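You operate a simulated robot arm through the tools that you are given. There is no shell and no other tool.

Carry out the task below with a simulated robot arm. There is one attempt and no reset: what you move stays moved.

Task
Fit the tape roll from the bench and tape the near side of the coil in the tape stand.
Fine: set the tape dial to Mid before the stroke; that side only; carriage back at Load.

Only the result counts: the job must be done as asked and must still hold three seconds after the hand-in. Knocking over, shifting, dropping, spilling or breaking anything else fails it.

Robot
A 6-joint arm with a two-finger parallel gripper, fixed in place. Base frame: the origin is at the foot of the arm, x ahead of it, y to its left, z up. Units: mm, degrees, N and s.
With the tool pointing down near the work surface it reaches from about 260 to 660 mm from the base axis. Its first joint turns from -66.0 to 66.0 degrees. Payload 2.9 kg.
Tool frame: the origin (TCP) lies between the finger pads and is the grasp point; the fingertips stand 30 mm ahead of it; z points along the fingers, y is the line along which they close. The gripper opens to 110 mm. The fingers are 20 mm wide and 10 mm thick; the gripper's body (48 by 112 mm) begins 55 mm behind the TCP.
Orientation is told as [roll, pitch, yaw] about the base's x, y, z axes, in that order, counted from this pose: with the fingers straight down and closing along the base's y, the tool's x points along the base's -x, its y along +y and its z along -z.

Tools
- The arm moves only by the tool jog_arm. Its argument "deltas" is a list of rows, each a list of 7 numbers: the shift along the tool's x, y, z in units of 250 mm (1.0 is 250 mm), then the turn, a rotation vector about the tool's x, y, z in units of 90 degrees (1.0 is 90 degrees), then the gripper command, from -1 (shut) to 1 (fully open), values between in proportion. In form: [[x, y, z, ax, ay, az, claw], ...]. A call has 1 to 20 rows; each row is the pose to reach, as a shift and turn from the pose commanded when the call began, along the tool's axes at that moment. A call with a number of a shift or a turn outside -1 to 1 is refused whole. A row lasts 0.2 s, in which the tool goes at most 50 mm and 8.6 degrees; a call with a longer step from one row to the next is refused whole, and so is a gripper value outside its range. A pose out of reach is approached as far as the arm can. The call stops where the force on the tool passes 90 N (or 10 N more than at its start, if that is more) or the arm is blocked; 0.2 s more then pass. The fingers move at their own pace (about 108 mm/s each) and stop on an object; they squeeze with about 31 N. The grip force told is the motor's: it shows also when the fingers shut on nothing. Time passes only in rows, and 0.2 s behind the last, so rows that repeat a pose let the fingers close. It gives the time, the measured TCP pose, the force on the tool (base axes), the opening and the grip force at its end, in the units of the frame above (readings bear some noise), with the torque about the TCP (base axes, N m) and any sound that the robot's microphone picked up.
- Cameras (640 x 400 px; columns grow to the right, rows downward): "scene" is fixed at [82.4, 449.2, 1370.5]; the picture's right is [-0.65, -0.76, 0.00], its down [-0.59, 0.50, -0.64] and it looks along [0.49, -0.41, -0.77] (base axes); focal length 214 px, centre (320, 200). "wrist" rides on the gripper at [72, 17, -103] in the tool frame; the picture's right is [-0.23, 0.97, 0.00], its down [-0.76, -0.18, -0.62] and it looks along [-0.61, -0.14, 0.78] (tool axes); focal length 222 px, centre (320, 200). There is no depth. A picture from a camera that has moved, and an enlarged one, comes with that camera's place and axes in the base frame and with its lens. The place of the scene camera against the robot may be out by one fixed shift of up to 12 mm in any direction.
- get_image(camera): a new picture of that camera. The clock stands still meanwhile.
- zoom(camera, box): a new picture of the part [left, top, right, bottom] of that camera's present view, enlarged. The clock stands still meanwhile.
- sign_off(): hands the job in; it is judged then, once.

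Places have to be worked out from the pictures, the camera data and where the tool is seen. Open the gripper and draw the arm clear of the work before you hand the job in, unless the task says otherwise.

The tools are called after "Request:" by a JSON object that holds its "api" and its "payload". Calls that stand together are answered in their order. jog_arm: Moves the arm, as the interface text tells. Its arguments: {"type":"object","properties":{"deltas":{"type":"array","items":{"type":"array","items":{"type":"number"}}}},"required":["deltas"]} The other tools are called the same way: get_image (camera) takes a picture; zoom (camera, box) takes an enlarged picture of a part of a camera's view; sign_off () hands the job in.

At the start:

```text
time: 0.0
position: [413.0, -3.5, 1214.9]
orientation: [-0.1, 0.0, 0.0]
force: [-0.5, 0.5, 0.1]
torque: [0.05, -0.07, 0.0]
gripper_width: 110.1
grasp_force: 0.1
```

scene: 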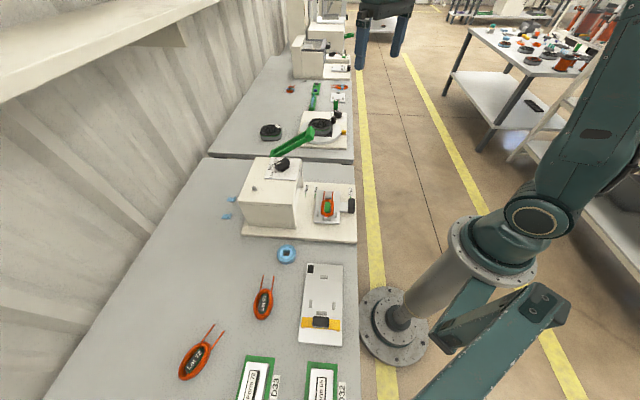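
wrist: 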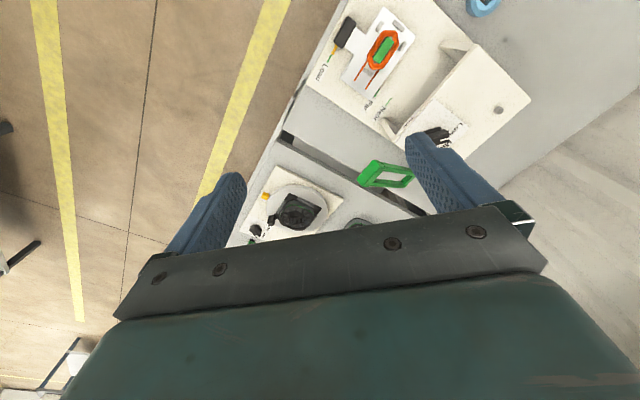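

I'll begin by looking closely at the scene with enlarged pictures of the stand and the bench.

Request:
{"api": "zoom", "payload": {"camera": "scene", "box": [220, 120, 380, 250]}}

Request:
{"api": "zoom", "payload": {"camera": "scene", "box": [160, 230, 380, 400]}}

Request:
{"api": "zoom", "payload": {"camera": "wrist", "box": [280, 0, 560, 200]}}

Request:
{"api": "zoom", "payload": {"camera": "scene", "box": [240, 10, 370, 150]}}

```text
3.08 times, centred on (300, 185) of scene
camera zoom: at [82.4, 449.2, 1370.5], right [-0.65, -0.76, 0.0], down [-0.59, 0.5, -0.64], along [0.49, -0.41, -0.77], focal length 660 px, centre (382, 246)
```

zoom: 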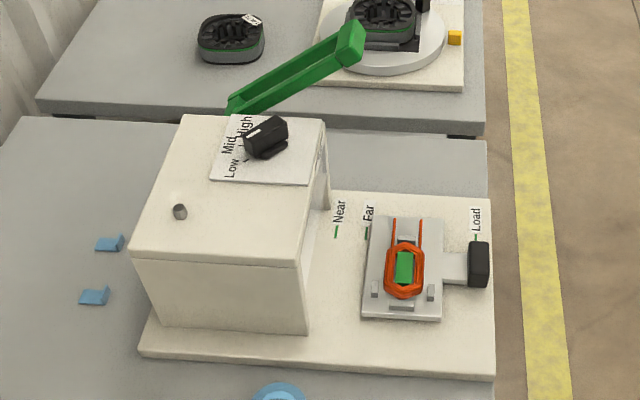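

```text
2.35 times, centred on (270, 315) of scene
camera zoom: at [82.4, 449.2, 1370.5], right [-0.65, -0.76, 0.0], down [-0.59, 0.5, -0.64], along [0.49, -0.41, -0.77], focal length 505 px, centre (438, -71)
```

zoom: 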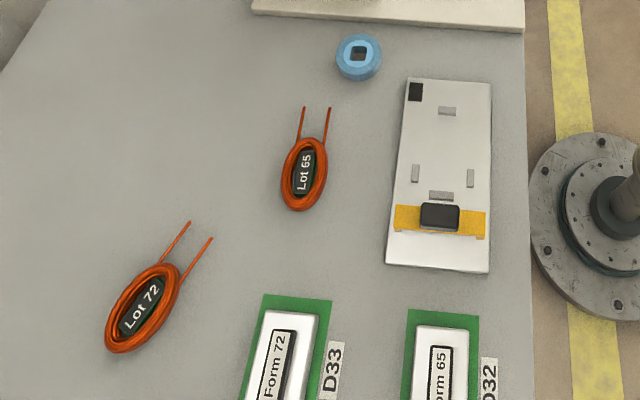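

```text
2.00 times, centred on (420, 100) of wrist
camera zoom: at [339.9, 13.8, 1318.1], right [0.23, 0.97, 0.0], down [0.76, -0.18, 0.62], along [0.61, -0.14, -0.78], focal length 444 px, centre (120, 400)
```

zoom: 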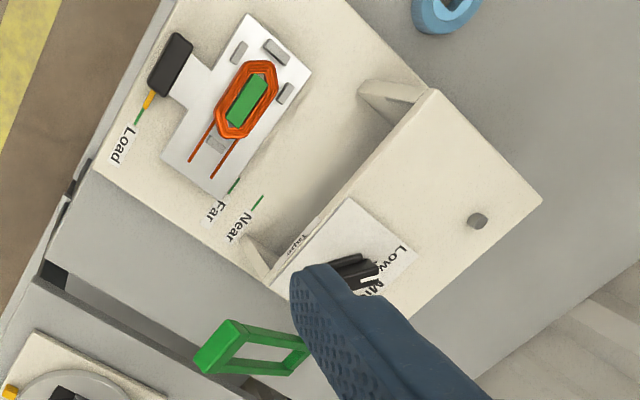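

```text
2.86 times, centred on (305, 80) of scene
camera zoom: at [82.4, 449.2, 1370.5], right [-0.65, -0.76, 0.0], down [-0.59, 0.5, -0.64], along [0.49, -0.41, -0.77], focal length 613 px, centre (363, 543)
```

zoom: 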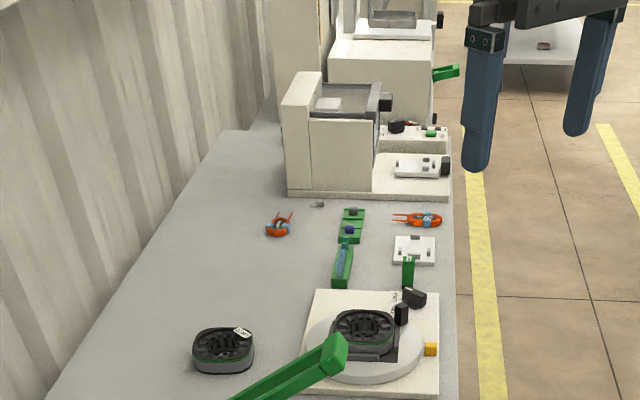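

The stand has a carriage with a black handle at Load, Far and Near marks, a dial and a peg on top of the housing, and a green lever. The blue roll lies on the bench. I'll move the wrist camera over the stand, staying high, for a better look and to triangulate.

Request:
{"api": "jog_arm", "payload": {"deltas": [[0, 0.15, 0.06, 0, 0, 0, 1], [0, 0.3, 0.12, 0, 0, 0, 1], [0, 0.45, 0.18, 0, 0, 0, 1], [0, 0.6, 0.24, 0, 0, 0, 1], [0, 0.6, 0.24, 0, 0, 0, 1]]}}

Request:
{"api": "get_image", "payload": {"camera": "wrist"}}

Request:
{"api": "get_image", "payload": {"camera": "scene"}}

```text
time: 1.2
position: [414.1, 146.2, 1158.2]
orientation: [0.0, -0.1, 0.0]
force: [0.2, -0.6, -0.8]
torque: [-0.03, 0.0, 0.02]
gripper_width: 110.0
grasp_force: 0.1
```

```text
taken
camera wrist: at [341.3, 165.0, 1261.4], right [0.23, 0.97, 0.0], down [0.76, -0.18, 0.62], along [0.61, -0.14, -0.78], focal length 222 px, centre (320, 200)
```

wrist: 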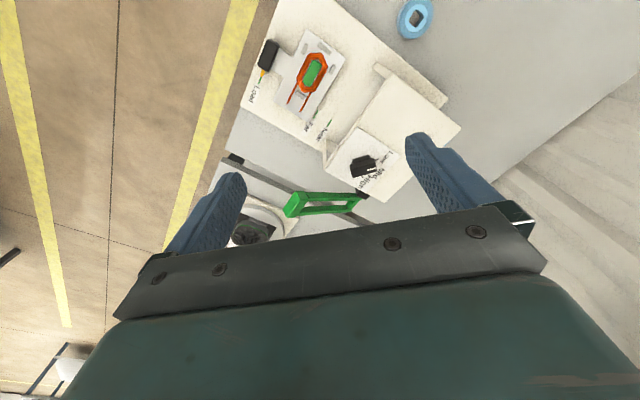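

```text
taken
```

scene: 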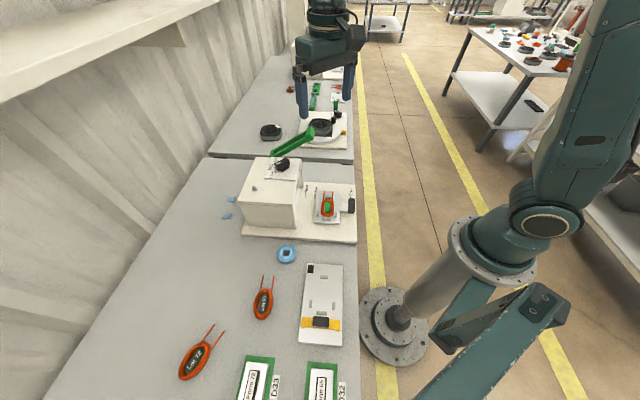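

I see the carriage, marks, dial and lever now; I'll enlarge those parts.

Request:
{"api": "zoom", "payload": {"camera": "wrist", "box": [240, 0, 480, 150]}}

Request:
{"api": "zoom", "payload": {"camera": "wrist", "box": [270, 110, 430, 210]}}

Request:
{"api": "zoom", "payload": {"camera": "scene", "box": [230, 120, 310, 200]}}

Request:
{"api": "zoom", "payload": {"camera": "scene", "box": [290, 170, 370, 220]}}

Request:
{"api": "zoom", "payload": {"camera": "scene", "box": [210, 180, 310, 270]}}

```text
2.67 times, centred on (360, 75) of wrist
camera zoom: at [341.3, 165.0, 1261.4], right [0.23, 0.97, 0.0], down [0.76, -0.18, 0.62], along [0.61, -0.14, -0.78], focal length 592 px, centre (213, 533)
```

zoom: 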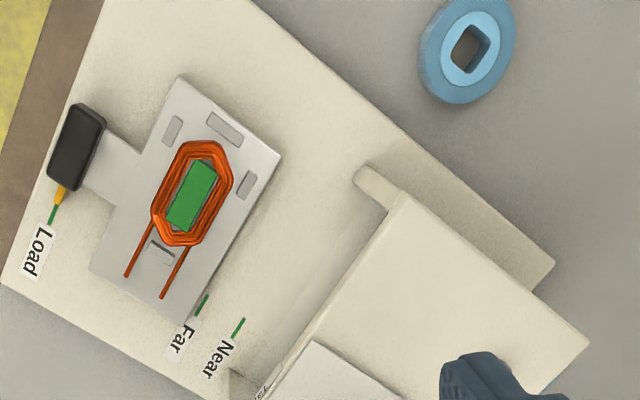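

```text
4.00 times, centred on (350, 160) of wrist
camera zoom: at [341.3, 165.0, 1261.4], right [0.23, 0.97, 0.0], down [0.76, -0.18, 0.62], along [0.61, -0.14, -0.78], focal length 888 px, centre (200, 360)
```

zoom: 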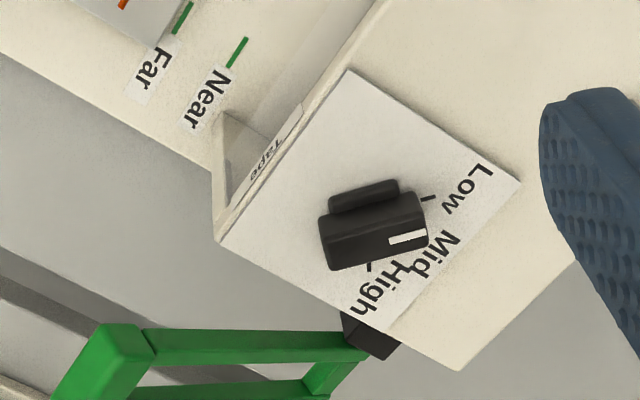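

```text
5.00 times, centred on (270, 160) of scene
camera zoom: at [82.4, 449.3, 1370.5], right [-0.65, -0.76, 0.0], down [-0.59, 0.5, -0.64], along [0.49, -0.41, -0.77], focal length 1072 px, centre (570, 400)
```

zoom: 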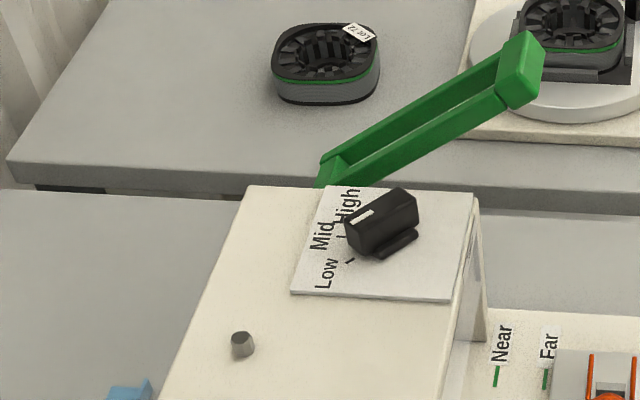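

```text
8.00 times, centred on (330, 195) of scene
camera zoom: at [82.4, 449.3, 1370.5], right [-0.65, -0.76, 0.0], down [-0.59, 0.5, -0.64], along [0.49, -0.41, -0.77], focal length 1716 px, centre (240, 240)
```

zoom: 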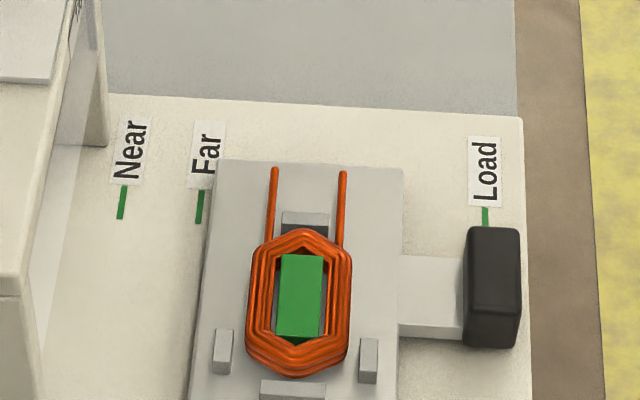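

```text
4.44 times, centred on (260, 225) of scene
camera zoom: at [82.4, 449.3, 1370.5], right [-0.65, -0.76, 0.0], down [-0.59, 0.5, -0.64], along [0.49, -0.41, -0.77], focal length 953 px, centre (587, 89)
```

zoom: 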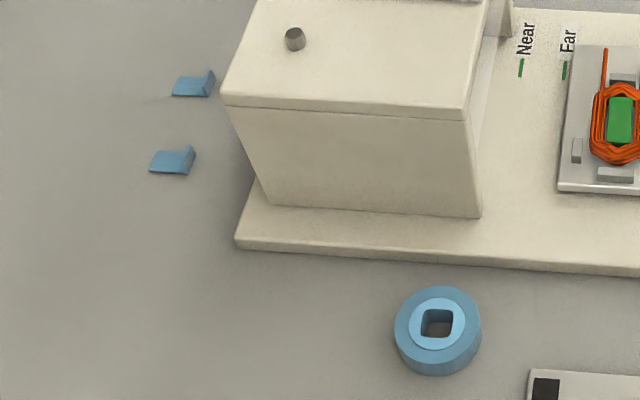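

The handle triangulates to about (365, 60, 762), the housing top is near z 880, and the push axis runs about 45° in +x+y. I'll go closer over the dial and peg, keeping the fingertips well above everything.

Request:
{"api": "jog_arm", "payload": {"deltas": [[-0.116, 0.06, 0.108, 0, 0, 0, 1], [-0.232, 0.12, 0.216, 0, 0, 0, 1], [-0.348, 0.18, 0.324, 0, 0, 0, 1], [-0.464, 0.24, 0.432, 0, 0, 0, 1], [-0.464, 0.24, 0.432, 0, 0, 0, 1]]}}

Request:
{"api": "get_image", "payload": {"camera": "wrist"}}

Request:
{"api": "zoom", "payload": {"camera": "wrist", "box": [240, 20, 440, 145]}}

```text
time: 2.4
position: [529.1, 206.6, 1048.6]
orientation: [0.0, -0.1, -0.1]
force: [0.5, 0.2, 0.3]
torque: [0.0, -0.02, 0.01]
gripper_width: 110.3
grasp_force: 0.0
```

```text
taken
camera wrist: at [456.1, 223.7, 1153.3], right [0.23, 0.97, 0.0], down [0.76, -0.18, 0.62], along [0.61, -0.14, -0.78], focal length 222 px, centre (320, 200)
```

wrist: 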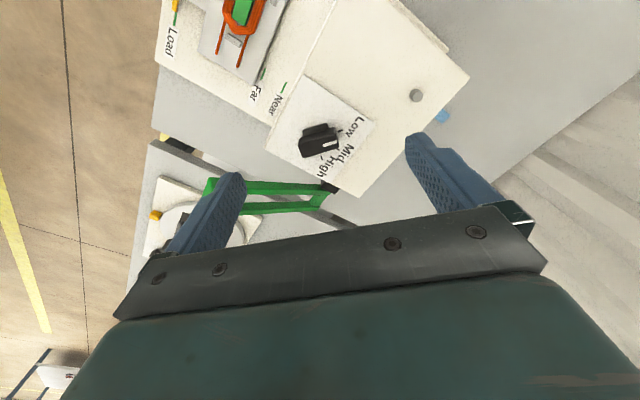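

```text
3.20 times, centred on (340, 82) of wrist
camera zoom: at [456.1, 223.7, 1153.3], right [0.23, 0.97, 0.0], down [0.76, -0.18, 0.62], along [0.61, -0.14, -0.78], focal length 711 px, centre (256, 576)
```

zoom: 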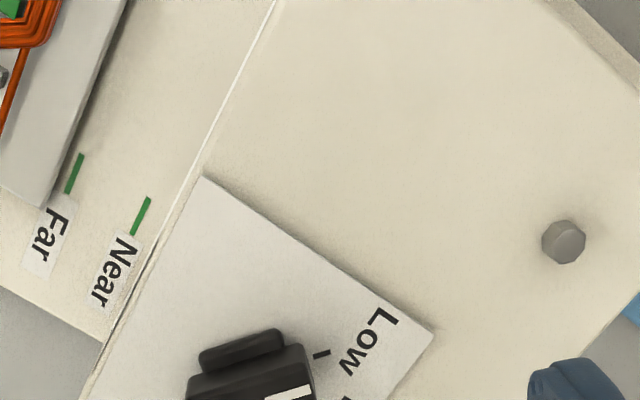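

Zooming on the dial and the peg.

Request:
{"api": "zoom", "payload": {"camera": "wrist", "box": [280, 90, 376, 190]}}

Request:
{"api": "zoom", "payload": {"camera": "wrist", "box": [396, 76, 436, 116]}}

Request:
{"api": "zoom", "payload": {"camera": "wrist", "box": [190, 130, 350, 230]}}

```text
4.00 times, centred on (328, 140) of wrist
camera zoom: at [456.1, 223.7, 1153.3], right [0.23, 0.97, 0.0], down [0.76, -0.18, 0.62], along [0.61, -0.14, -0.78], focal length 888 px, centre (288, 440)
```

zoom: 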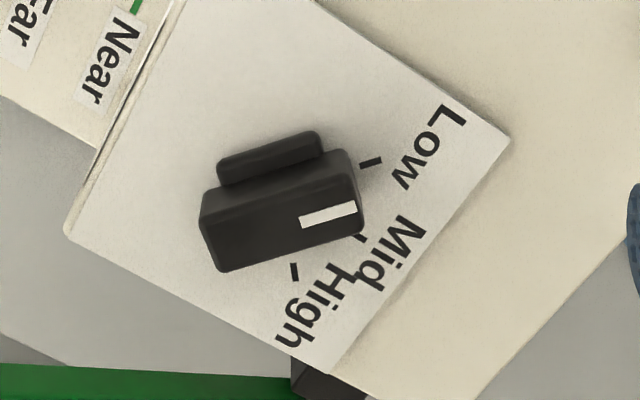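

```text
10.00 times, centred on (416, 96) of wrist
camera zoom: at [456.1, 223.7, 1153.3], right [0.23, 0.97, 0.0], down [0.76, -0.18, 0.62], along [0.61, -0.14, -0.78], focal length 2221 px, centre (-640, 1240)
```

zoom: 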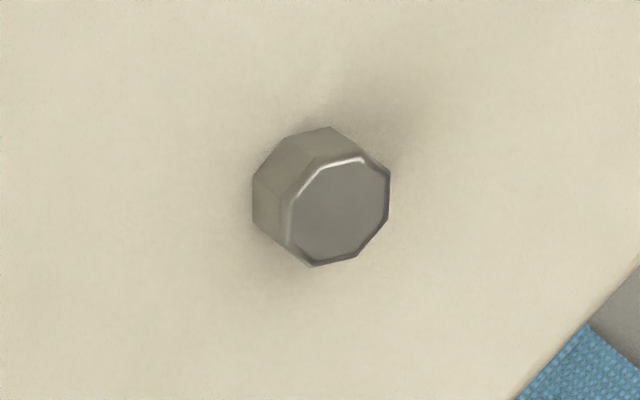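

```text
4.00 times, centred on (270, 180) of wrist
camera zoom: at [456.1, 223.7, 1153.3], right [0.23, 0.97, 0.0], down [0.76, -0.18, 0.62], along [0.61, -0.14, -0.78], focal length 888 px, centre (520, 280)
```

zoom: 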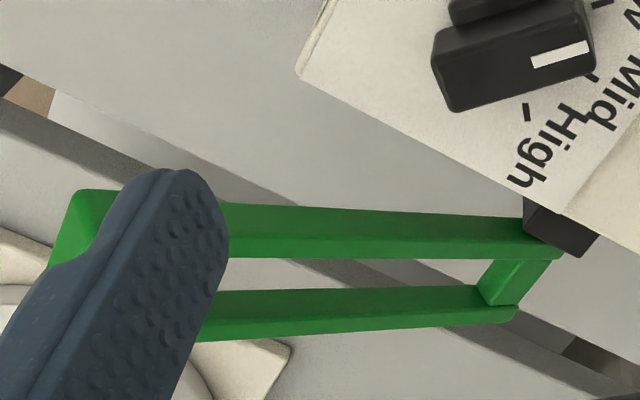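

The dial centre comes out at about (570, 198), panel z≈879, with Low at about 100°, Mid at 45°, High at −10°; the knob's white line reads about 92°, so roughly Low. I'll zoom in on the knob shape before planning the grasp.

Request:
{"api": "zoom", "payload": {"camera": "wrist", "box": [295, 115, 345, 165]}}

Request:
{"api": "zoom", "payload": {"camera": "scene", "box": [255, 145, 305, 185]}}

```text
8.00 times, centred on (320, 140) of wrist
camera zoom: at [456.1, 223.7, 1153.3], right [0.23, 0.97, 0.0], down [0.76, -0.18, 0.62], along [0.61, -0.14, -0.78], focal length 1777 px, centre (320, 680)
```

zoom: 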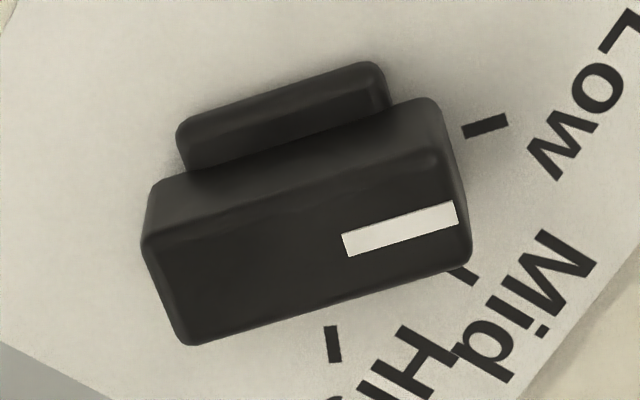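

```text
10.00 times, centred on (280, 165) of scene
camera zoom: at [82.4, 449.2, 1370.5], right [-0.65, -0.76, 0.0], down [-0.59, 0.5, -0.64], along [0.49, -0.41, -0.77], focal length 2145 px, centre (720, 550)
```

zoom: 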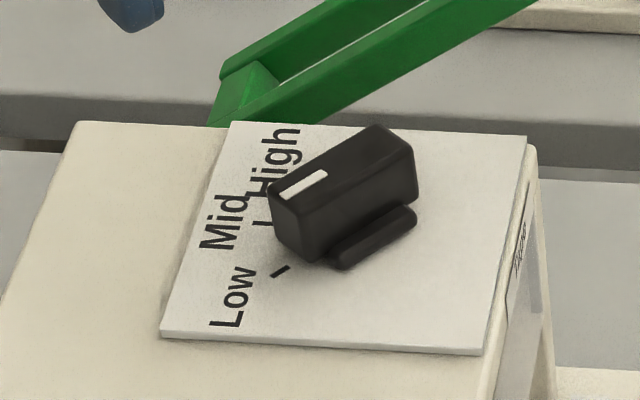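

The knob is a bar about 46×15 mm, z≈880–902, on a low base, and the white line is at Low. I'll yaw the tool about +90° while moving above the dial, with the gripper half open.

Request:
{"api": "jog_arm", "payload": {"deltas": [[-0.02, -0.004, 0.02, 0, 0, -0.09, 0.1], [-0.035, -0.008, 0.04, 0, 0, -0.18, 0.1], [-0.05, -0.012, 0.06, 0, 0, -0.27, 0.1], [-0.065, -0.015, 0.08, 0, 0, -0.36, 0.1], [-0.08, -0.018, 0.1, 0, 0, -0.45, 0.1], [-0.095, -0.021, 0.12, 0, 0, -0.54, 0.1], [-0.11, -0.024, 0.14, 0, 0, -0.63, 0.1], [-0.125, -0.027, 0.16, 0, 0, -0.72, 0.1], [-0.14, -0.03, 0.18, 0, 0, -0.81, 0.1], [-0.15, -0.033, 0.2, 0, 0, -0.9, 0.1], [-0.164, -0.036, 0.2, 0, 0, -0.99, 0.1], [-0.164, -0.036, 0.2, 0, 0, -1.0, 0.1]]}}

Request:
{"api": "get_image", "payload": {"camera": "wrist"}}

Request:
{"api": "zoom", "payload": {"camera": "scene", "box": [230, 80, 370, 200]}}

```text
time: 5.0
position: [569.1, 197.1, 997.7]
orientation: [0.0, 0.0, 90.2]
force: [-0.7, -0.7, -0.8]
torque: [0.02, -0.03, -0.02]
gripper_width: 60.4
grasp_force: 0.1
```

```text
taken
camera wrist: at [551.9, 125.3, 1101.0], right [-0.97, 0.23, 0.0], down [0.18, 0.76, 0.62], along [0.14, 0.61, -0.78], focal length 222 px, centre (320, 200)
```

wrist: 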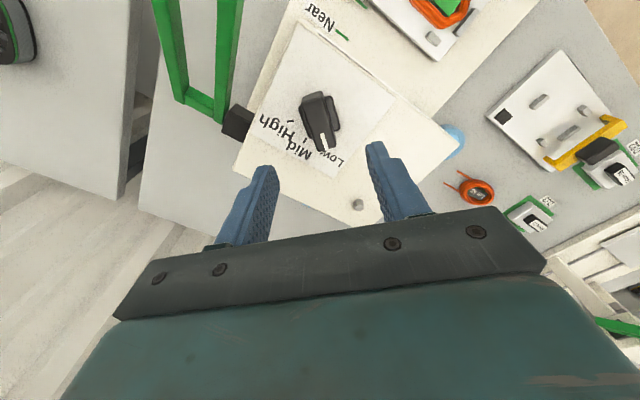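

```text
3.33 times, centred on (300, 140) of scene
camera zoom: at [82.4, 449.2, 1370.5], right [-0.65, -0.76, 0.0], down [-0.59, 0.5, -0.64], along [0.49, -0.41, -0.77], focal length 715 px, centre (387, 400)
```

zoom: 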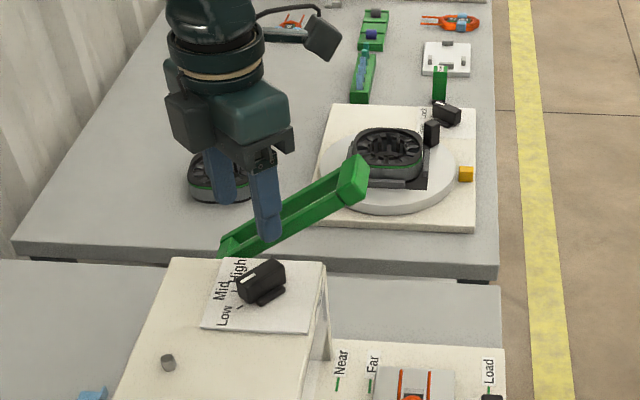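

The yaw is reached. I'll enlarge the knob and lever from this side to refine the positions.

Request:
{"api": "zoom", "payload": {"camera": "wrist", "box": [260, 70, 380, 170]}}

Request:
{"api": "zoom", "payload": {"camera": "wrist", "box": [140, 0, 300, 150]}}

Request:
{"api": "zoom", "payload": {"camera": "wrist", "box": [340, 170, 380, 220]}}

```text
4.00 times, centred on (320, 120) of wrist
camera zoom: at [551.9, 125.3, 1101.0], right [-0.97, 0.23, 0.0], down [0.18, 0.76, 0.62], along [0.14, 0.61, -0.78], focal length 888 px, centre (320, 520)
```

zoom: 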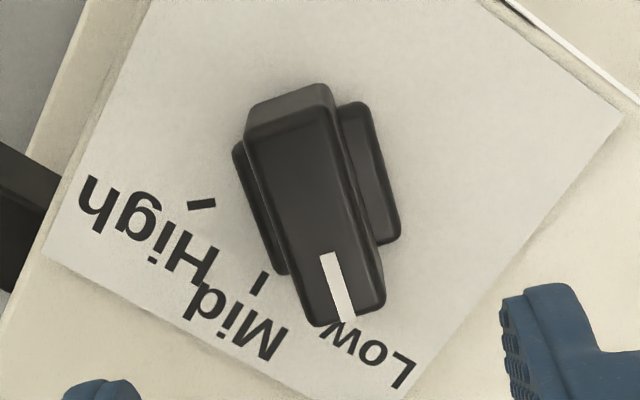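

```text
2.67 times, centred on (220, 75) of wrist
camera zoom: at [551.9, 125.3, 1101.0], right [-0.97, 0.23, 0.0], down [0.18, 0.76, 0.62], along [0.14, 0.61, -0.78], focal length 592 px, centre (587, 533)
```

zoom: 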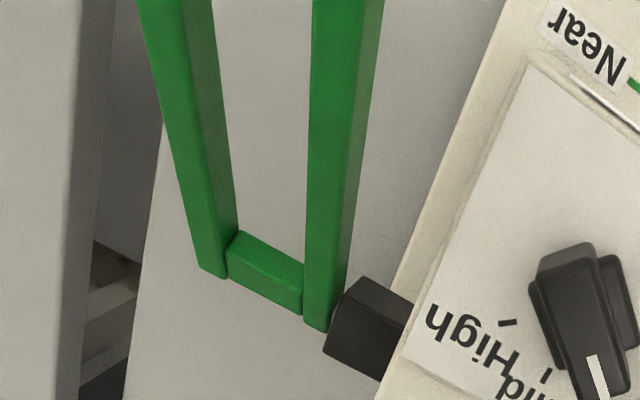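

```text
8.00 times, centred on (360, 195) of wrist
camera zoom: at [551.9, 125.3, 1101.0], right [-0.97, 0.23, 0.0], down [0.18, 0.76, 0.62], along [0.14, 0.61, -0.78], focal length 1777 px, centre (0, 240)
```

zoom: 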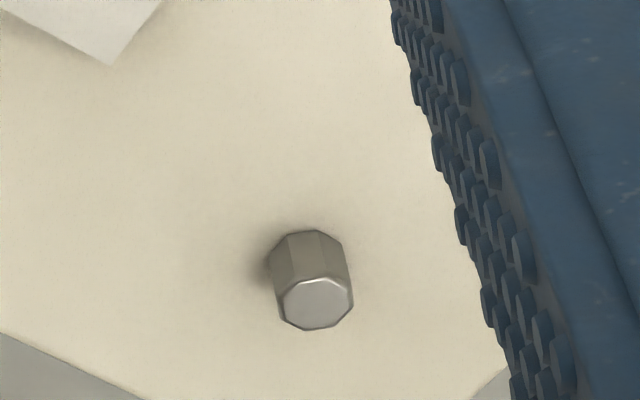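

Combining views, the knob top is z≈905, its axis is about (569.5, 198), and the bar angle is about 95°. I'll descend with the fingers straddling the bar, tips stopping at about z 892 above the knob's base.

Request:
{"api": "jog_arm", "payload": {"deltas": [[-0.001, 0, 0.08, 0, 0, -0.02, 0.1], [-0.002, -0.001, 0.16, 0, 0, -0.045, 0.1], [-0.003, -0.0016, 0.24, 0, 0, -0.06, 0.1], [-0.0036, -0.0016, 0.303, 0, 0, -0.062, 0.1], [-0.0036, -0.0016, 0.303, 0, 0, -0.062, 0.1]]}}

Request:
{"api": "get_image", "payload": {"camera": "wrist"}}

Request:
{"api": "zoom", "payload": {"camera": "scene", "box": [230, 100, 330, 200]}}

```text
time: 6.2
position: [568.8, 198.6, 920.5]
orientation: [0.0, 0.0, 95.6]
force: [-0.7, 0.6, 0.7]
torque: [0.0, -0.01, 0.02]
gripper_width: 60.5
grasp_force: 0.1
```

```text
taken
camera wrist: at [559.7, 125.4, 1023.6], right [-0.99, 0.13, 0.0], down [0.1, 0.78, 0.62], along [0.08, 0.62, -0.78], focal length 222 px, centre (320, 200)
```

wrist: 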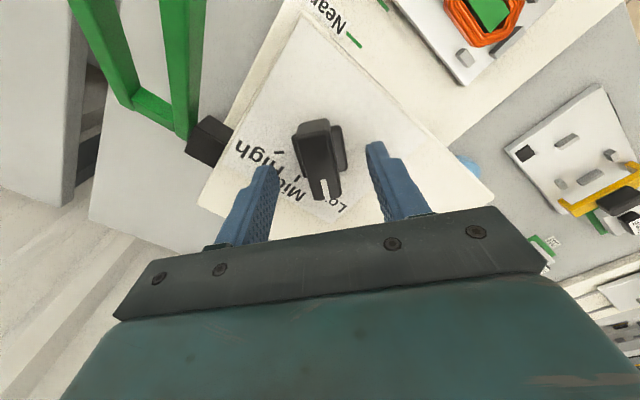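

```text
4.00 times, centred on (280, 150) of scene
camera zoom: at [82.4, 449.2, 1370.5], right [-0.65, -0.76, 0.0], down [-0.59, 0.5, -0.64], along [0.49, -0.41, -0.77], focal length 858 px, centre (480, 400)
```

zoom: 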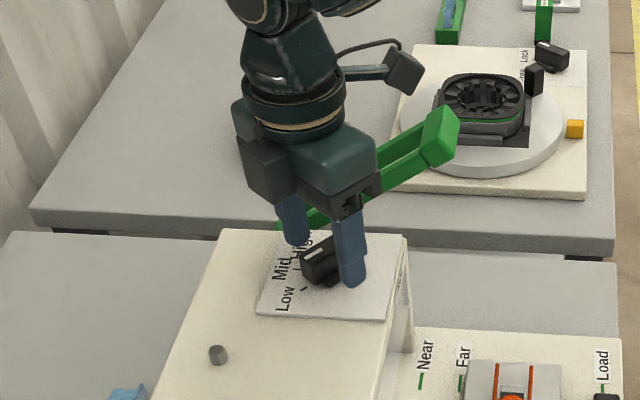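

The fingers straddle the bar nicely. I close on it.

Request:
{"api": "jog_arm", "payload": {"deltas": [[0, 0, 0, 0, 0, 0, -1], [0, 0, 0, 0, 0, 0, -1], [0, 0, 0, 0, 0, 0, -1]]}}

Request:
{"api": "get_image", "payload": {"camera": "wrist"}}

```text
time: 7.0
position: [567.9, 198.9, 920.6]
orientation: [0.2, 0.1, 95.6]
force: [-14.5, -1.5, 2.5]
torque: [-0.12, -0.22, -0.49]
gripper_width: 19.5
grasp_force: 45.1
```

```text
taken
camera wrist: at [558.8, 125.4, 1023.7], right [-0.99, 0.13, 0.0], down [0.1, 0.78, 0.62], along [0.08, 0.62, -0.78], focal length 222 px, centre (320, 200)
```

wrist: 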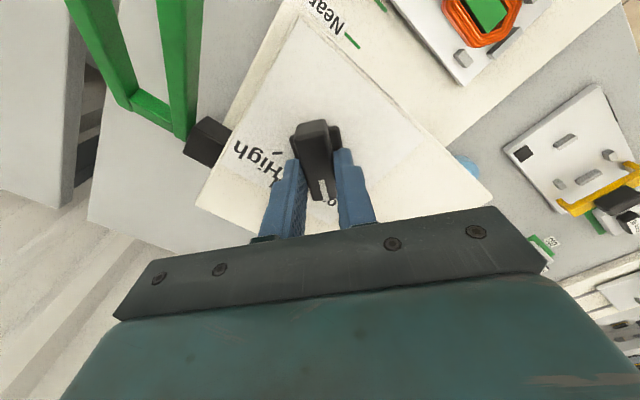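

The knob is gripped (19.5 mm). I'll ease about 1.5 mm in −x to relieve the side load and turn clockwise to yaw 45°, which should put the pointer on Mid.

Request:
{"api": "jog_arm", "payload": {"deltas": [[0, 0.006, 0, 0, 0, 0.03, -1], [0, 0.006, 0, 0, 0, 0.1, -1], [0, 0.006, 0, 0, 0, 0.17, -1], [0, 0.006, 0, 0, 0, 0.24, -1], [0, 0.006, 0, 0, 0, 0.31, -1], [0, 0.006, 0, 0, 0, 0.38, -1], [0, 0.006, 0, 0, 0, 0.45, -1], [0, 0.006, 0, 0, 0, 0.52, -1], [0, 0.006, 0, 0, 0, 0.562, -1], [0, 0.006, 0, 0, 0, 0.562, -1]]}}

Request:
{"api": "get_image", "payload": {"camera": "wrist"}}

Request:
{"api": "zoom", "payload": {"camera": "scene", "box": [240, 130, 310, 190]}}

```text
time: 9.2
position: [570.4, 197.5, 920.3]
orientation: [0.0, -0.1, 44.8]
force: [30.8, -8.6, -26.4]
torque: [-0.23, -0.35, 0.07]
gripper_width: 20.0
grasp_force: 44.6
```

```text
taken
camera wrist: at [506.9, 158.8, 1023.4], right [-0.52, 0.85, 0.0], down [0.66, 0.41, 0.63], along [0.53, 0.33, -0.78], focal length 222 px, centre (320, 200)
```

wrist: 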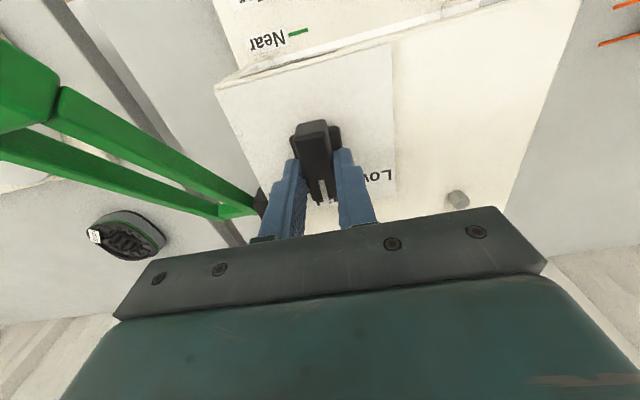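

```text
6.67 times, centred on (275, 160) of scene
camera zoom: at [83.7, 449.2, 1370.5], right [-0.65, -0.76, 0.0], down [-0.59, 0.5, -0.64], along [0.49, -0.41, -0.77], focal length 1430 px, centre (620, 467)
```

zoom: 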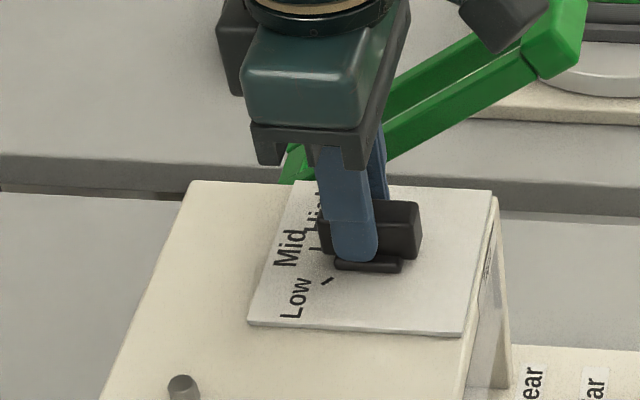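

The knob has turned with the hand. I'll open the fingers, rise and check the pointer against Mid.

Request:
{"api": "jog_arm", "payload": {"deltas": [[0, 0, 0, 0, 0, 0, 0.1], [0, 0, 0, 0, 0, 0, 0.1], [0, 0, -0.1, 0, 0, 0, 0.1], [0, 0, -0.25, 0, 0, 0, 0.1], [0, 0, -0.4, 0, 0, 0, 0.1], [0, 0, -0.4, 0, 0, 0, 0.1]]}}

Request:
{"api": "get_image", "payload": {"camera": "wrist"}}

Request:
{"api": "zoom", "payload": {"camera": "wrist", "box": [260, 60, 400, 170]}}

Request:
{"api": "zoom", "payload": {"camera": "scene", "box": [255, 145, 305, 185]}}

```text
time: 10.6
position: [569.5, 199.3, 1023.2]
orientation: [0.0, -0.1, 44.9]
force: [0.5, 0.2, 0.1]
torque: [0.02, 0.02, -0.04]
gripper_width: 60.4
grasp_force: 0.0
```

```text
taken
camera wrist: at [506.0, 160.0, 1126.2], right [-0.53, 0.85, 0.0], down [0.66, 0.41, 0.62], along [0.53, 0.33, -0.78], focal length 222 px, centre (320, 200)
```

wrist: 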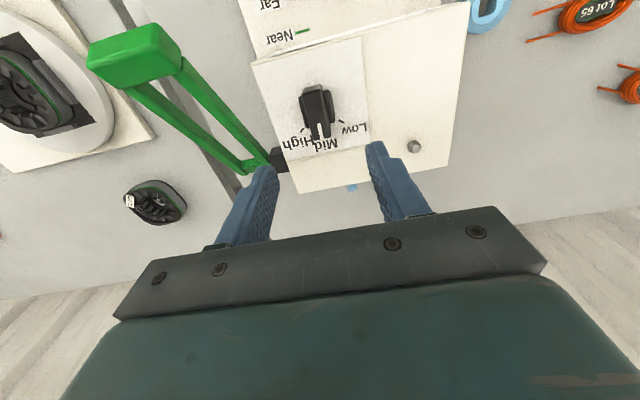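

```text
3.64 times, centred on (330, 115) of wrist
camera zoom: at [506.0, 160.0, 1126.2], right [-0.53, 0.85, 0.0], down [0.66, 0.41, 0.62], along [0.53, 0.33, -0.78], focal length 808 px, centre (284, 509)
```

zoom: 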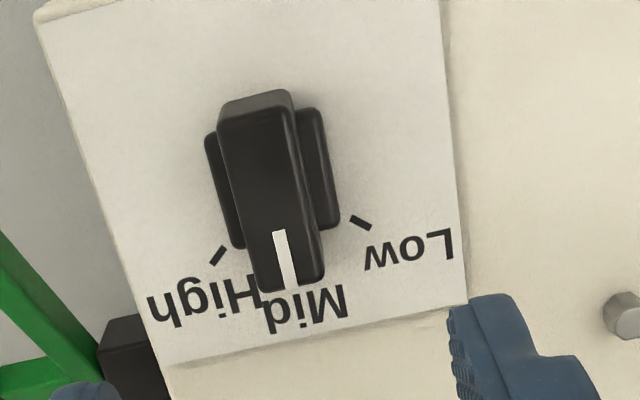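

```text
10.00 times, centred on (280, 165) of scene
camera zoom: at [82.4, 449.2, 1370.5], right [-0.65, -0.76, 0.0], down [-0.59, 0.5, -0.64], along [0.49, -0.41, -0.77], focal length 2145 px, centre (720, 550)
```

zoom: 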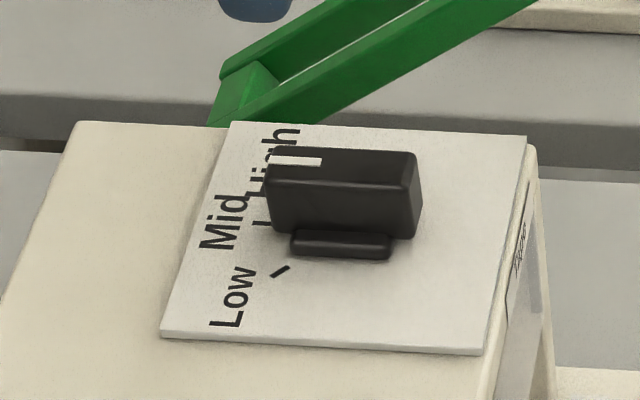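

The pointer reads 45.0° and Mid lies at 45.1°, so the dial is on Mid. Now I go above the blue roll, estimated near (374, 336), to measure it.

Request:
{"api": "jog_arm", "payload": {"deltas": [[0.005, 0.15, 0, 0, 0, 0, 0.1], [0.01, 0.3, 0, 0, 0, 0, 0.5], [0.016, 0.45, 0.09, 0, 0, 0, 0.5], [0.022, 0.6, 0.18, 0, 0, 0, 0.5], [0.027, 0.75, 0.27, 0, 0, 0, 0.5], [0.033, 0.908, 0.372, 0, 0, 0, 0.5], [0.033, 0.908, 0.372, 0, 0, 0, 0.5]]}}

Request:
{"api": "get_image", "payload": {"camera": "wrist"}}

Request:
{"api": "get_image", "payload": {"camera": "scene"}}

```text
time: 12.2
position: [401.0, 349.9, 926.8]
orientation: [0.0, 0.0, 44.9]
force: [0.1, 0.9, 0.2]
torque: [0.01, 0.02, 0.0]
gripper_width: 82.5
grasp_force: 0.1
```

```text
taken
camera wrist: at [337.6, 311.3, 1030.9], right [-0.53, 0.85, 0.0], down [0.66, 0.41, 0.62], along [0.53, 0.33, -0.78], focal length 222 px, centre (320, 200)
```

wrist: 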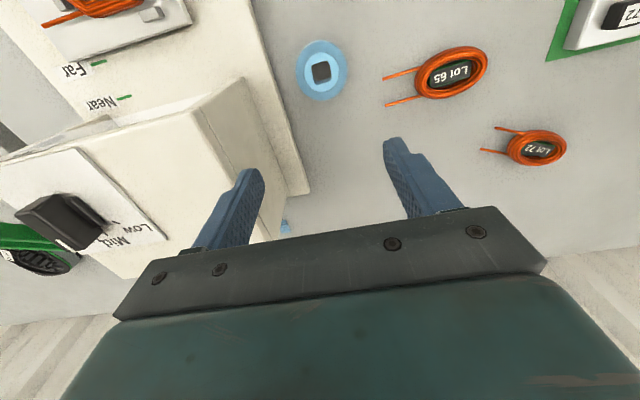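

```text
taken
```

scene: 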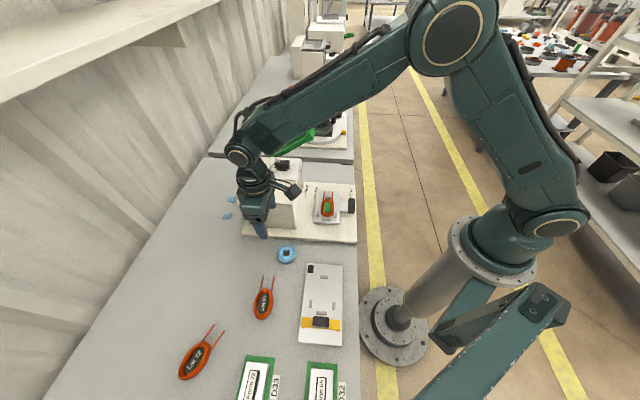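

Request:
{"api": "zoom", "payload": {"camera": "wrist", "box": [270, 20, 370, 120]}}

Request:
{"api": "zoom", "payload": {"camera": "wrist", "box": [20, 0, 330, 210]}}

```text
4.00 times, centred on (320, 70) of wrist
camera zoom: at [337.6, 311.3, 1030.9], right [-0.53, 0.85, 0.0], down [0.66, 0.41, 0.62], along [0.53, 0.33, -0.78], focal length 888 px, centre (320, 720)
```

zoom: 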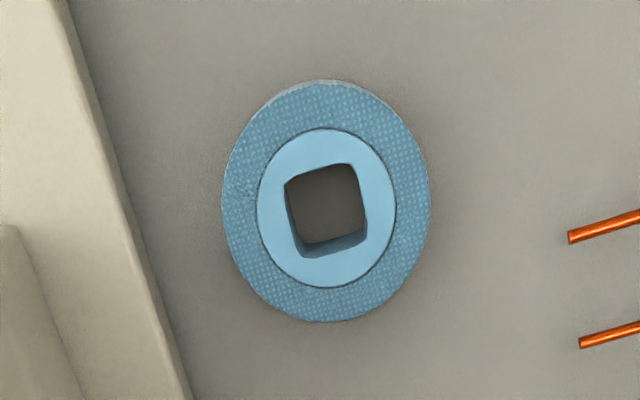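

```text
1.90 times, centred on (175, 105) of wrist
camera zoom: at [337.6, 311.3, 1030.9], right [-0.53, 0.85, 0.0], down [0.66, 0.41, 0.62], along [0.53, 0.33, -0.78], focal length 423 px, centre (596, 381)
```

zoom: 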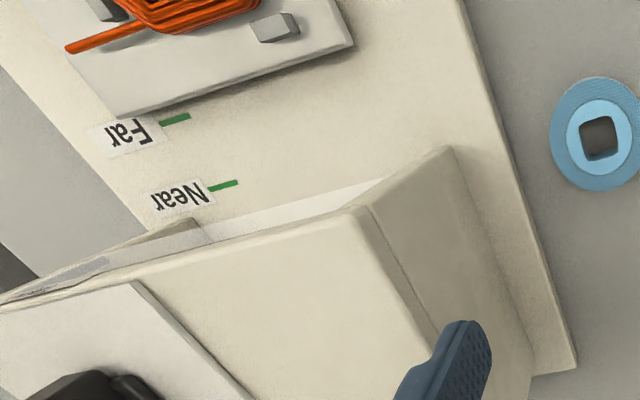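

The roll is 60 mm across, its top centre at (373.6, 335.9, 738), bench z≈717, with a ~20 mm square hole; the peg is at (544.6, 315.7), top z≈886, ~13 mm. I'll line up above the roll with yaw 0, where the fingers clear the stand plate and the coil leads.

Request:
{"api": "jog_arm", "payload": {"deltas": [[0.02, 0.006, 0.05, 0, 0, 0.083, 0.38], [0.04, 0.012, 0.1, 0, 0, 0.166, 0.38], [0.06, 0.018, 0.15, 0, 0, 0.25, 0.38], [0.08, 0.025, 0.2, 0, 0, 0.333, 0.38], [0.1, 0.031, 0.25, 0, 0, 0.416, 0.38], [0.117, 0.0377, 0.308, 0, 0, 0.499, 0.38], [0.117, 0.0377, 0.308, 0, 0, 0.499, 0.38]]}}

Request:
{"api": "get_image", "payload": {"camera": "wrist"}}

Request:
{"api": "zoom", "payload": {"camera": "scene", "box": [210, 150, 370, 290]}}

```text
time: 13.8
position: [374.6, 336.4, 851.1]
orientation: [0.0, 0.0, 0.0]
force: [0.1, -0.1, -0.2]
torque: [-0.01, 0.0, 0.02]
gripper_width: 75.8
grasp_force: 0.0
```

```text
taken
camera wrist: at [302.5, 353.8, 954.3], right [0.23, 0.97, 0.0], down [0.76, -0.18, 0.62], along [0.61, -0.14, -0.78], focal length 222 px, centre (320, 200)
```

wrist: 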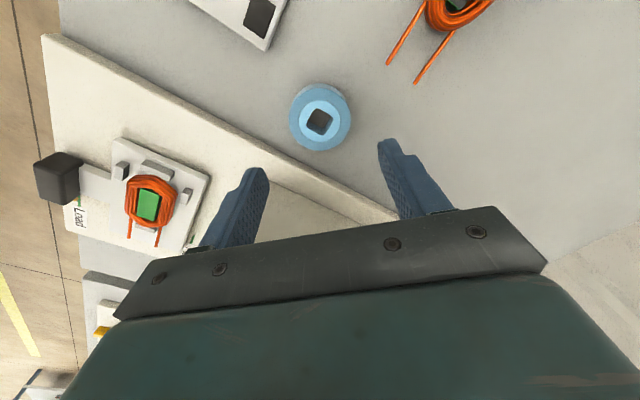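

```text
2.86 times, centred on (290, 220) of scene
camera zoom: at [82.4, 449.2, 1370.5], right [-0.65, -0.76, 0.0], down [-0.59, 0.5, -0.64], along [0.49, -0.41, -0.77], focal length 613 px, centre (406, 143)
```

zoom: 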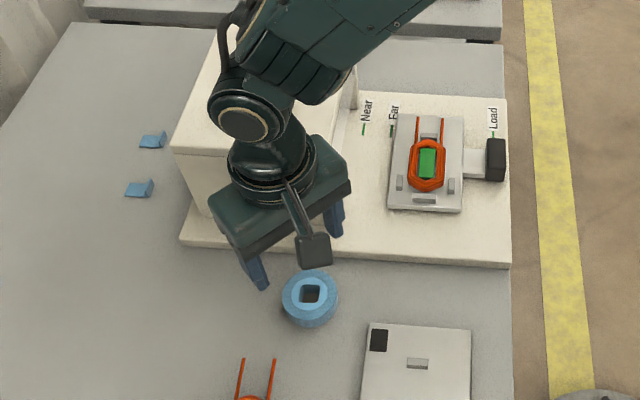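

The roll sits centred between the fingers. I descend to grip height, with the tips about 4 mm above the bench.

Request:
{"api": "jog_arm", "payload": {"deltas": [[0.002, 0, 0.1, 0, 0, 0, 0.38], [0.004, 0, 0.2, 0, 0, 0, 0.38], [0.005, 0, 0.3, 0, 0, 0, 0.38], [0.005, 0, 0.36, 0, 0, 0, 0.38], [0.005, 0, 0.4, 0, 0, 0, 0.38], [0.005, 0, 0.4, 0, 0, 0, 0.38]]}}

Request:
{"api": "get_image", "payload": {"camera": "wrist"}}

Request:
{"api": "zoom", "payload": {"camera": "scene", "box": [210, 150, 370, 290]}}

```text
time: 15.2
position: [371.1, 339.0, 750.2]
orientation: [0.0, 0.0, 0.1]
force: [0.0, 0.1, -0.1]
torque: [-0.02, -0.01, -0.01]
gripper_width: 76.0
grasp_force: 0.0
```

```text
taken
camera wrist: at [299.4, 357.1, 853.9], right [0.23, 0.97, 0.0], down [0.76, -0.18, 0.62], along [0.61, -0.14, -0.78], focal length 222 px, centre (320, 200)
```

wrist: 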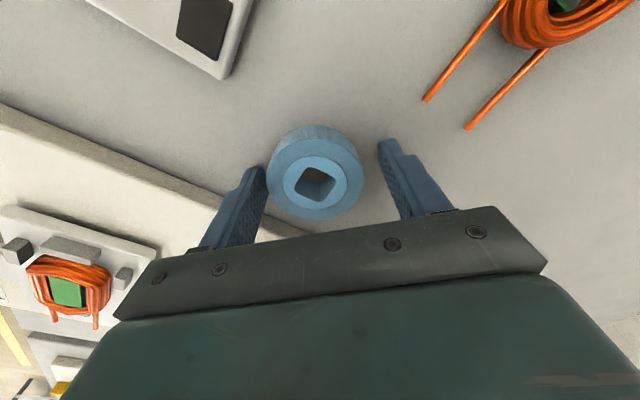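

```text
2.86 times, centred on (290, 220) of scene
camera zoom: at [82.4, 449.2, 1370.5], right [-0.65, -0.76, 0.0], down [-0.59, 0.5, -0.64], along [0.49, -0.41, -0.77], focal length 613 px, centre (406, 143)
```

zoom: 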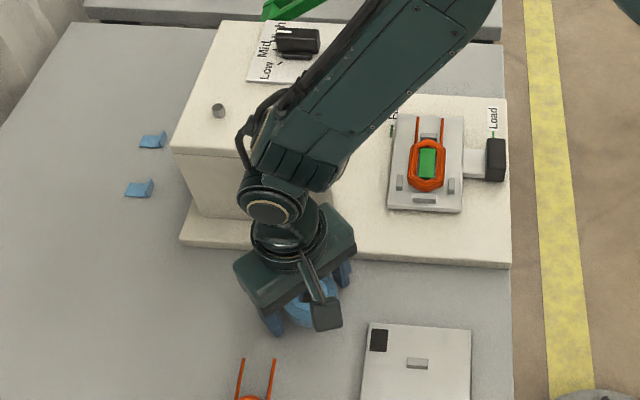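

The reading is (371.1, 339.0), about 3 mm off the roll centre, and the image agrees. I nudge to centre, then close on the roll.

Request:
{"api": "jog_arm", "payload": {"deltas": [[-0.009, -0.011, 0, 0, 0, 0, 0.38], [-0.009, -0.011, 0, 0, 0, 0, 0.38]]}}

Request:
{"api": "zoom", "payload": {"camera": "wrist", "box": [230, 100, 430, 225]}}

```text
time: 15.8
position: [373.4, 336.5, 751.2]
orientation: [-0.1, 0.1, 0.0]
force: [0.2, 0.9, -0.1]
torque: [-0.05, 0.01, -0.02]
gripper_width: 75.8
grasp_force: 0.1
```

```text
3.20 times, centred on (330, 162) of wrist
camera zoom: at [301.4, 354.2, 853.8], right [0.23, 0.97, 0.0], down [0.76, -0.18, 0.62], along [0.61, -0.14, -0.78], focal length 711 px, centre (288, 320)
```

zoom: 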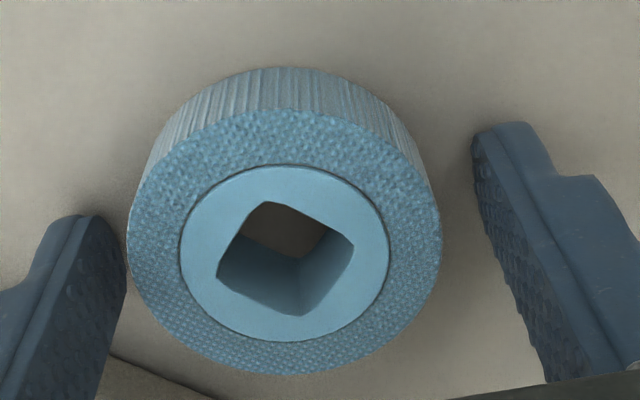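

The roll centre computes to (372.6, 336.9), aligned with the tool. I close the gripper on it.

Request:
{"api": "jog_arm", "payload": {"deltas": [[0, 0, 0, 0, 0, 0, -1], [0, 0, 0, 0, 0, 0, -1], [0, 0, 0, 0, 0, 0, -1]]}}

Request:
{"api": "zoom", "payload": {"camera": "wrist", "box": [230, 100, 430, 225]}}

```text
time: 16.6
position: [373.8, 336.6, 750.3]
orientation: [-0.1, 0.1, 0.1]
force: [0.5, 0.0, 0.2]
torque: [-0.01, -0.01, -0.04]
gripper_width: 58.4
grasp_force: 31.3
```

```text
3.20 times, centred on (330, 162) of wrist
camera zoom: at [301.4, 354.2, 853.8], right [0.23, 0.97, 0.0], down [0.76, -0.18, 0.62], along [0.61, -0.14, -0.78], focal length 711 px, centre (288, 320)
```

zoom: 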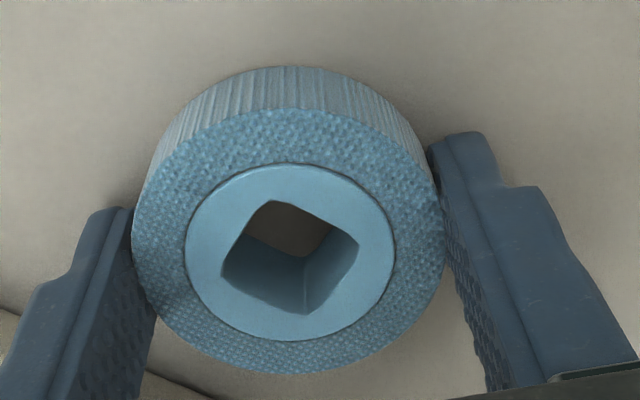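

The roll is gripped (58.4 mm, 31 N); its hole centre is about +2.3 mm in x from the TCP. I lift straight up to carry height.

Request:
{"api": "jog_arm", "payload": {"deltas": [[0, 0, -0.06, 0, 0, 0, -1], [0, 0, -0.2, 0, 0, 0, -1], [0, 0, -0.36, 0, 0, 0, -1], [0, 0, -0.52, 0, 0, 0, -1], [0, 0, -0.68, 0, 0, 0, -1], [0, 0, -0.84, 0, 0, 0, -1], [0, 0, -0.96, 0, 0, 0, -1], [0, 0, -0.96, 0, 0, 0, -1]]}}

Request:
{"api": "get_image", "payload": {"camera": "wrist"}}

```text
time: 18.4
position: [374.2, 336.7, 992.4]
orientation: [0.0, 0.0, 0.1]
force: [-0.2, 0.2, -0.3]
torque: [0.0, -0.01, 0.02]
gripper_width: 58.4
grasp_force: 31.1
```

```text
taken
camera wrist: at [301.1, 354.0, 1094.2], right [0.23, 0.97, 0.0], down [0.76, -0.18, 0.62], along [0.61, -0.14, -0.78], focal length 222 px, centre (320, 200)
```

wrist: 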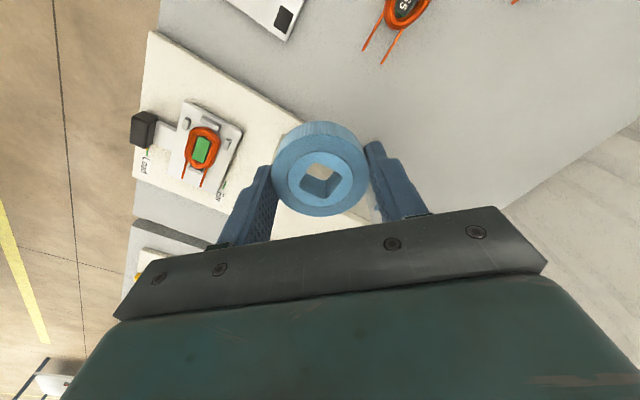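

The roll is held. I carry it over to above the peg.

Request:
{"api": "jog_arm", "payload": {"deltas": [[-0.1, -0.013, 0, 0, 0, 0, -1], [-0.24, -0.03, 0, 0, 0, 0, -1], [-0.38, -0.048, 0, 0, 0, 0, -1], [-0.52, -0.066, 0.04, 0, 0, 0, -1], [-0.62, -0.079, 0.08, 0, 0, 0, -1], [-0.673, -0.0856, 0.12, 0, 0, 0, -1], [-0.673, -0.0856, 0.12, 0, 0, 0, -1], [-0.673, -0.0856, 0.12, 0, 0, 0, -1]]}}

Request:
{"api": "get_image", "payload": {"camera": "wrist"}}

Request:
{"api": "zoom", "payload": {"camera": "wrist", "box": [250, 100, 400, 220]}}

Request:
{"api": "zoom", "payload": {"camera": "scene", "box": [215, 130, 315, 230]}}

```text
time: 20.2
position: [542.8, 315.3, 960.6]
orientation: [0.1, 0.1, 0.0]
force: [0.6, 0.3, -1.1]
torque: [-0.05, 0.03, 0.01]
gripper_width: 58.4
grasp_force: 30.7
```

```text
taken
camera wrist: at [470.3, 333.3, 1063.3], right [0.23, 0.97, 0.0], down [0.76, -0.18, 0.62], along [0.61, -0.14, -0.78], focal length 222 px, centre (320, 200)
```

wrist: 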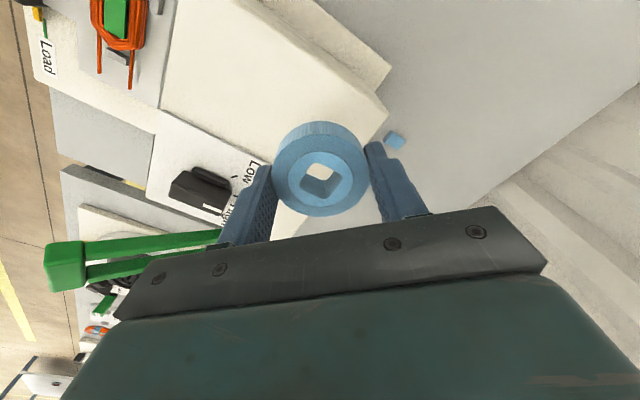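

```text
3.33 times, centred on (325, 160) of wrist
camera zoom: at [470.3, 333.3, 1063.3], right [0.23, 0.97, 0.0], down [0.76, -0.18, 0.62], along [0.61, -0.14, -0.78], focal length 740 px, centre (303, 333)
```

zoom: 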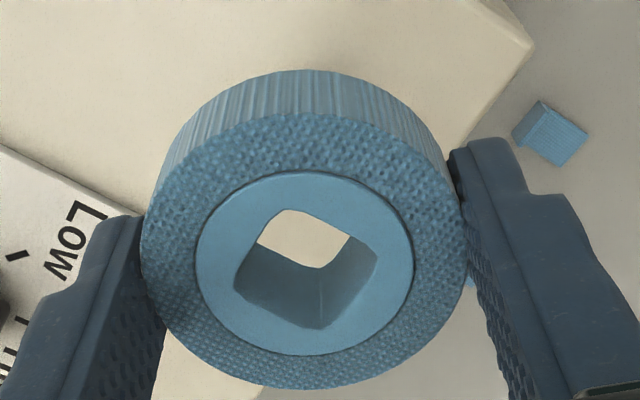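

```text
4.00 times, centred on (265, 180) of scene
camera zoom: at [82.4, 449.2, 1370.5], right [-0.65, -0.76, 0.0], down [-0.59, 0.5, -0.64], along [0.49, -0.41, -0.77], focal length 858 px, centre (540, 280)
```

zoom: 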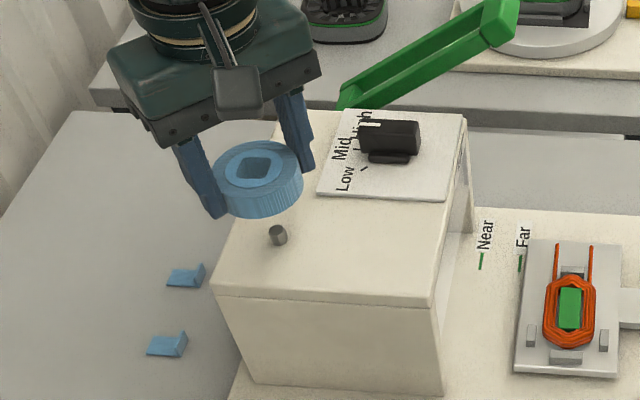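

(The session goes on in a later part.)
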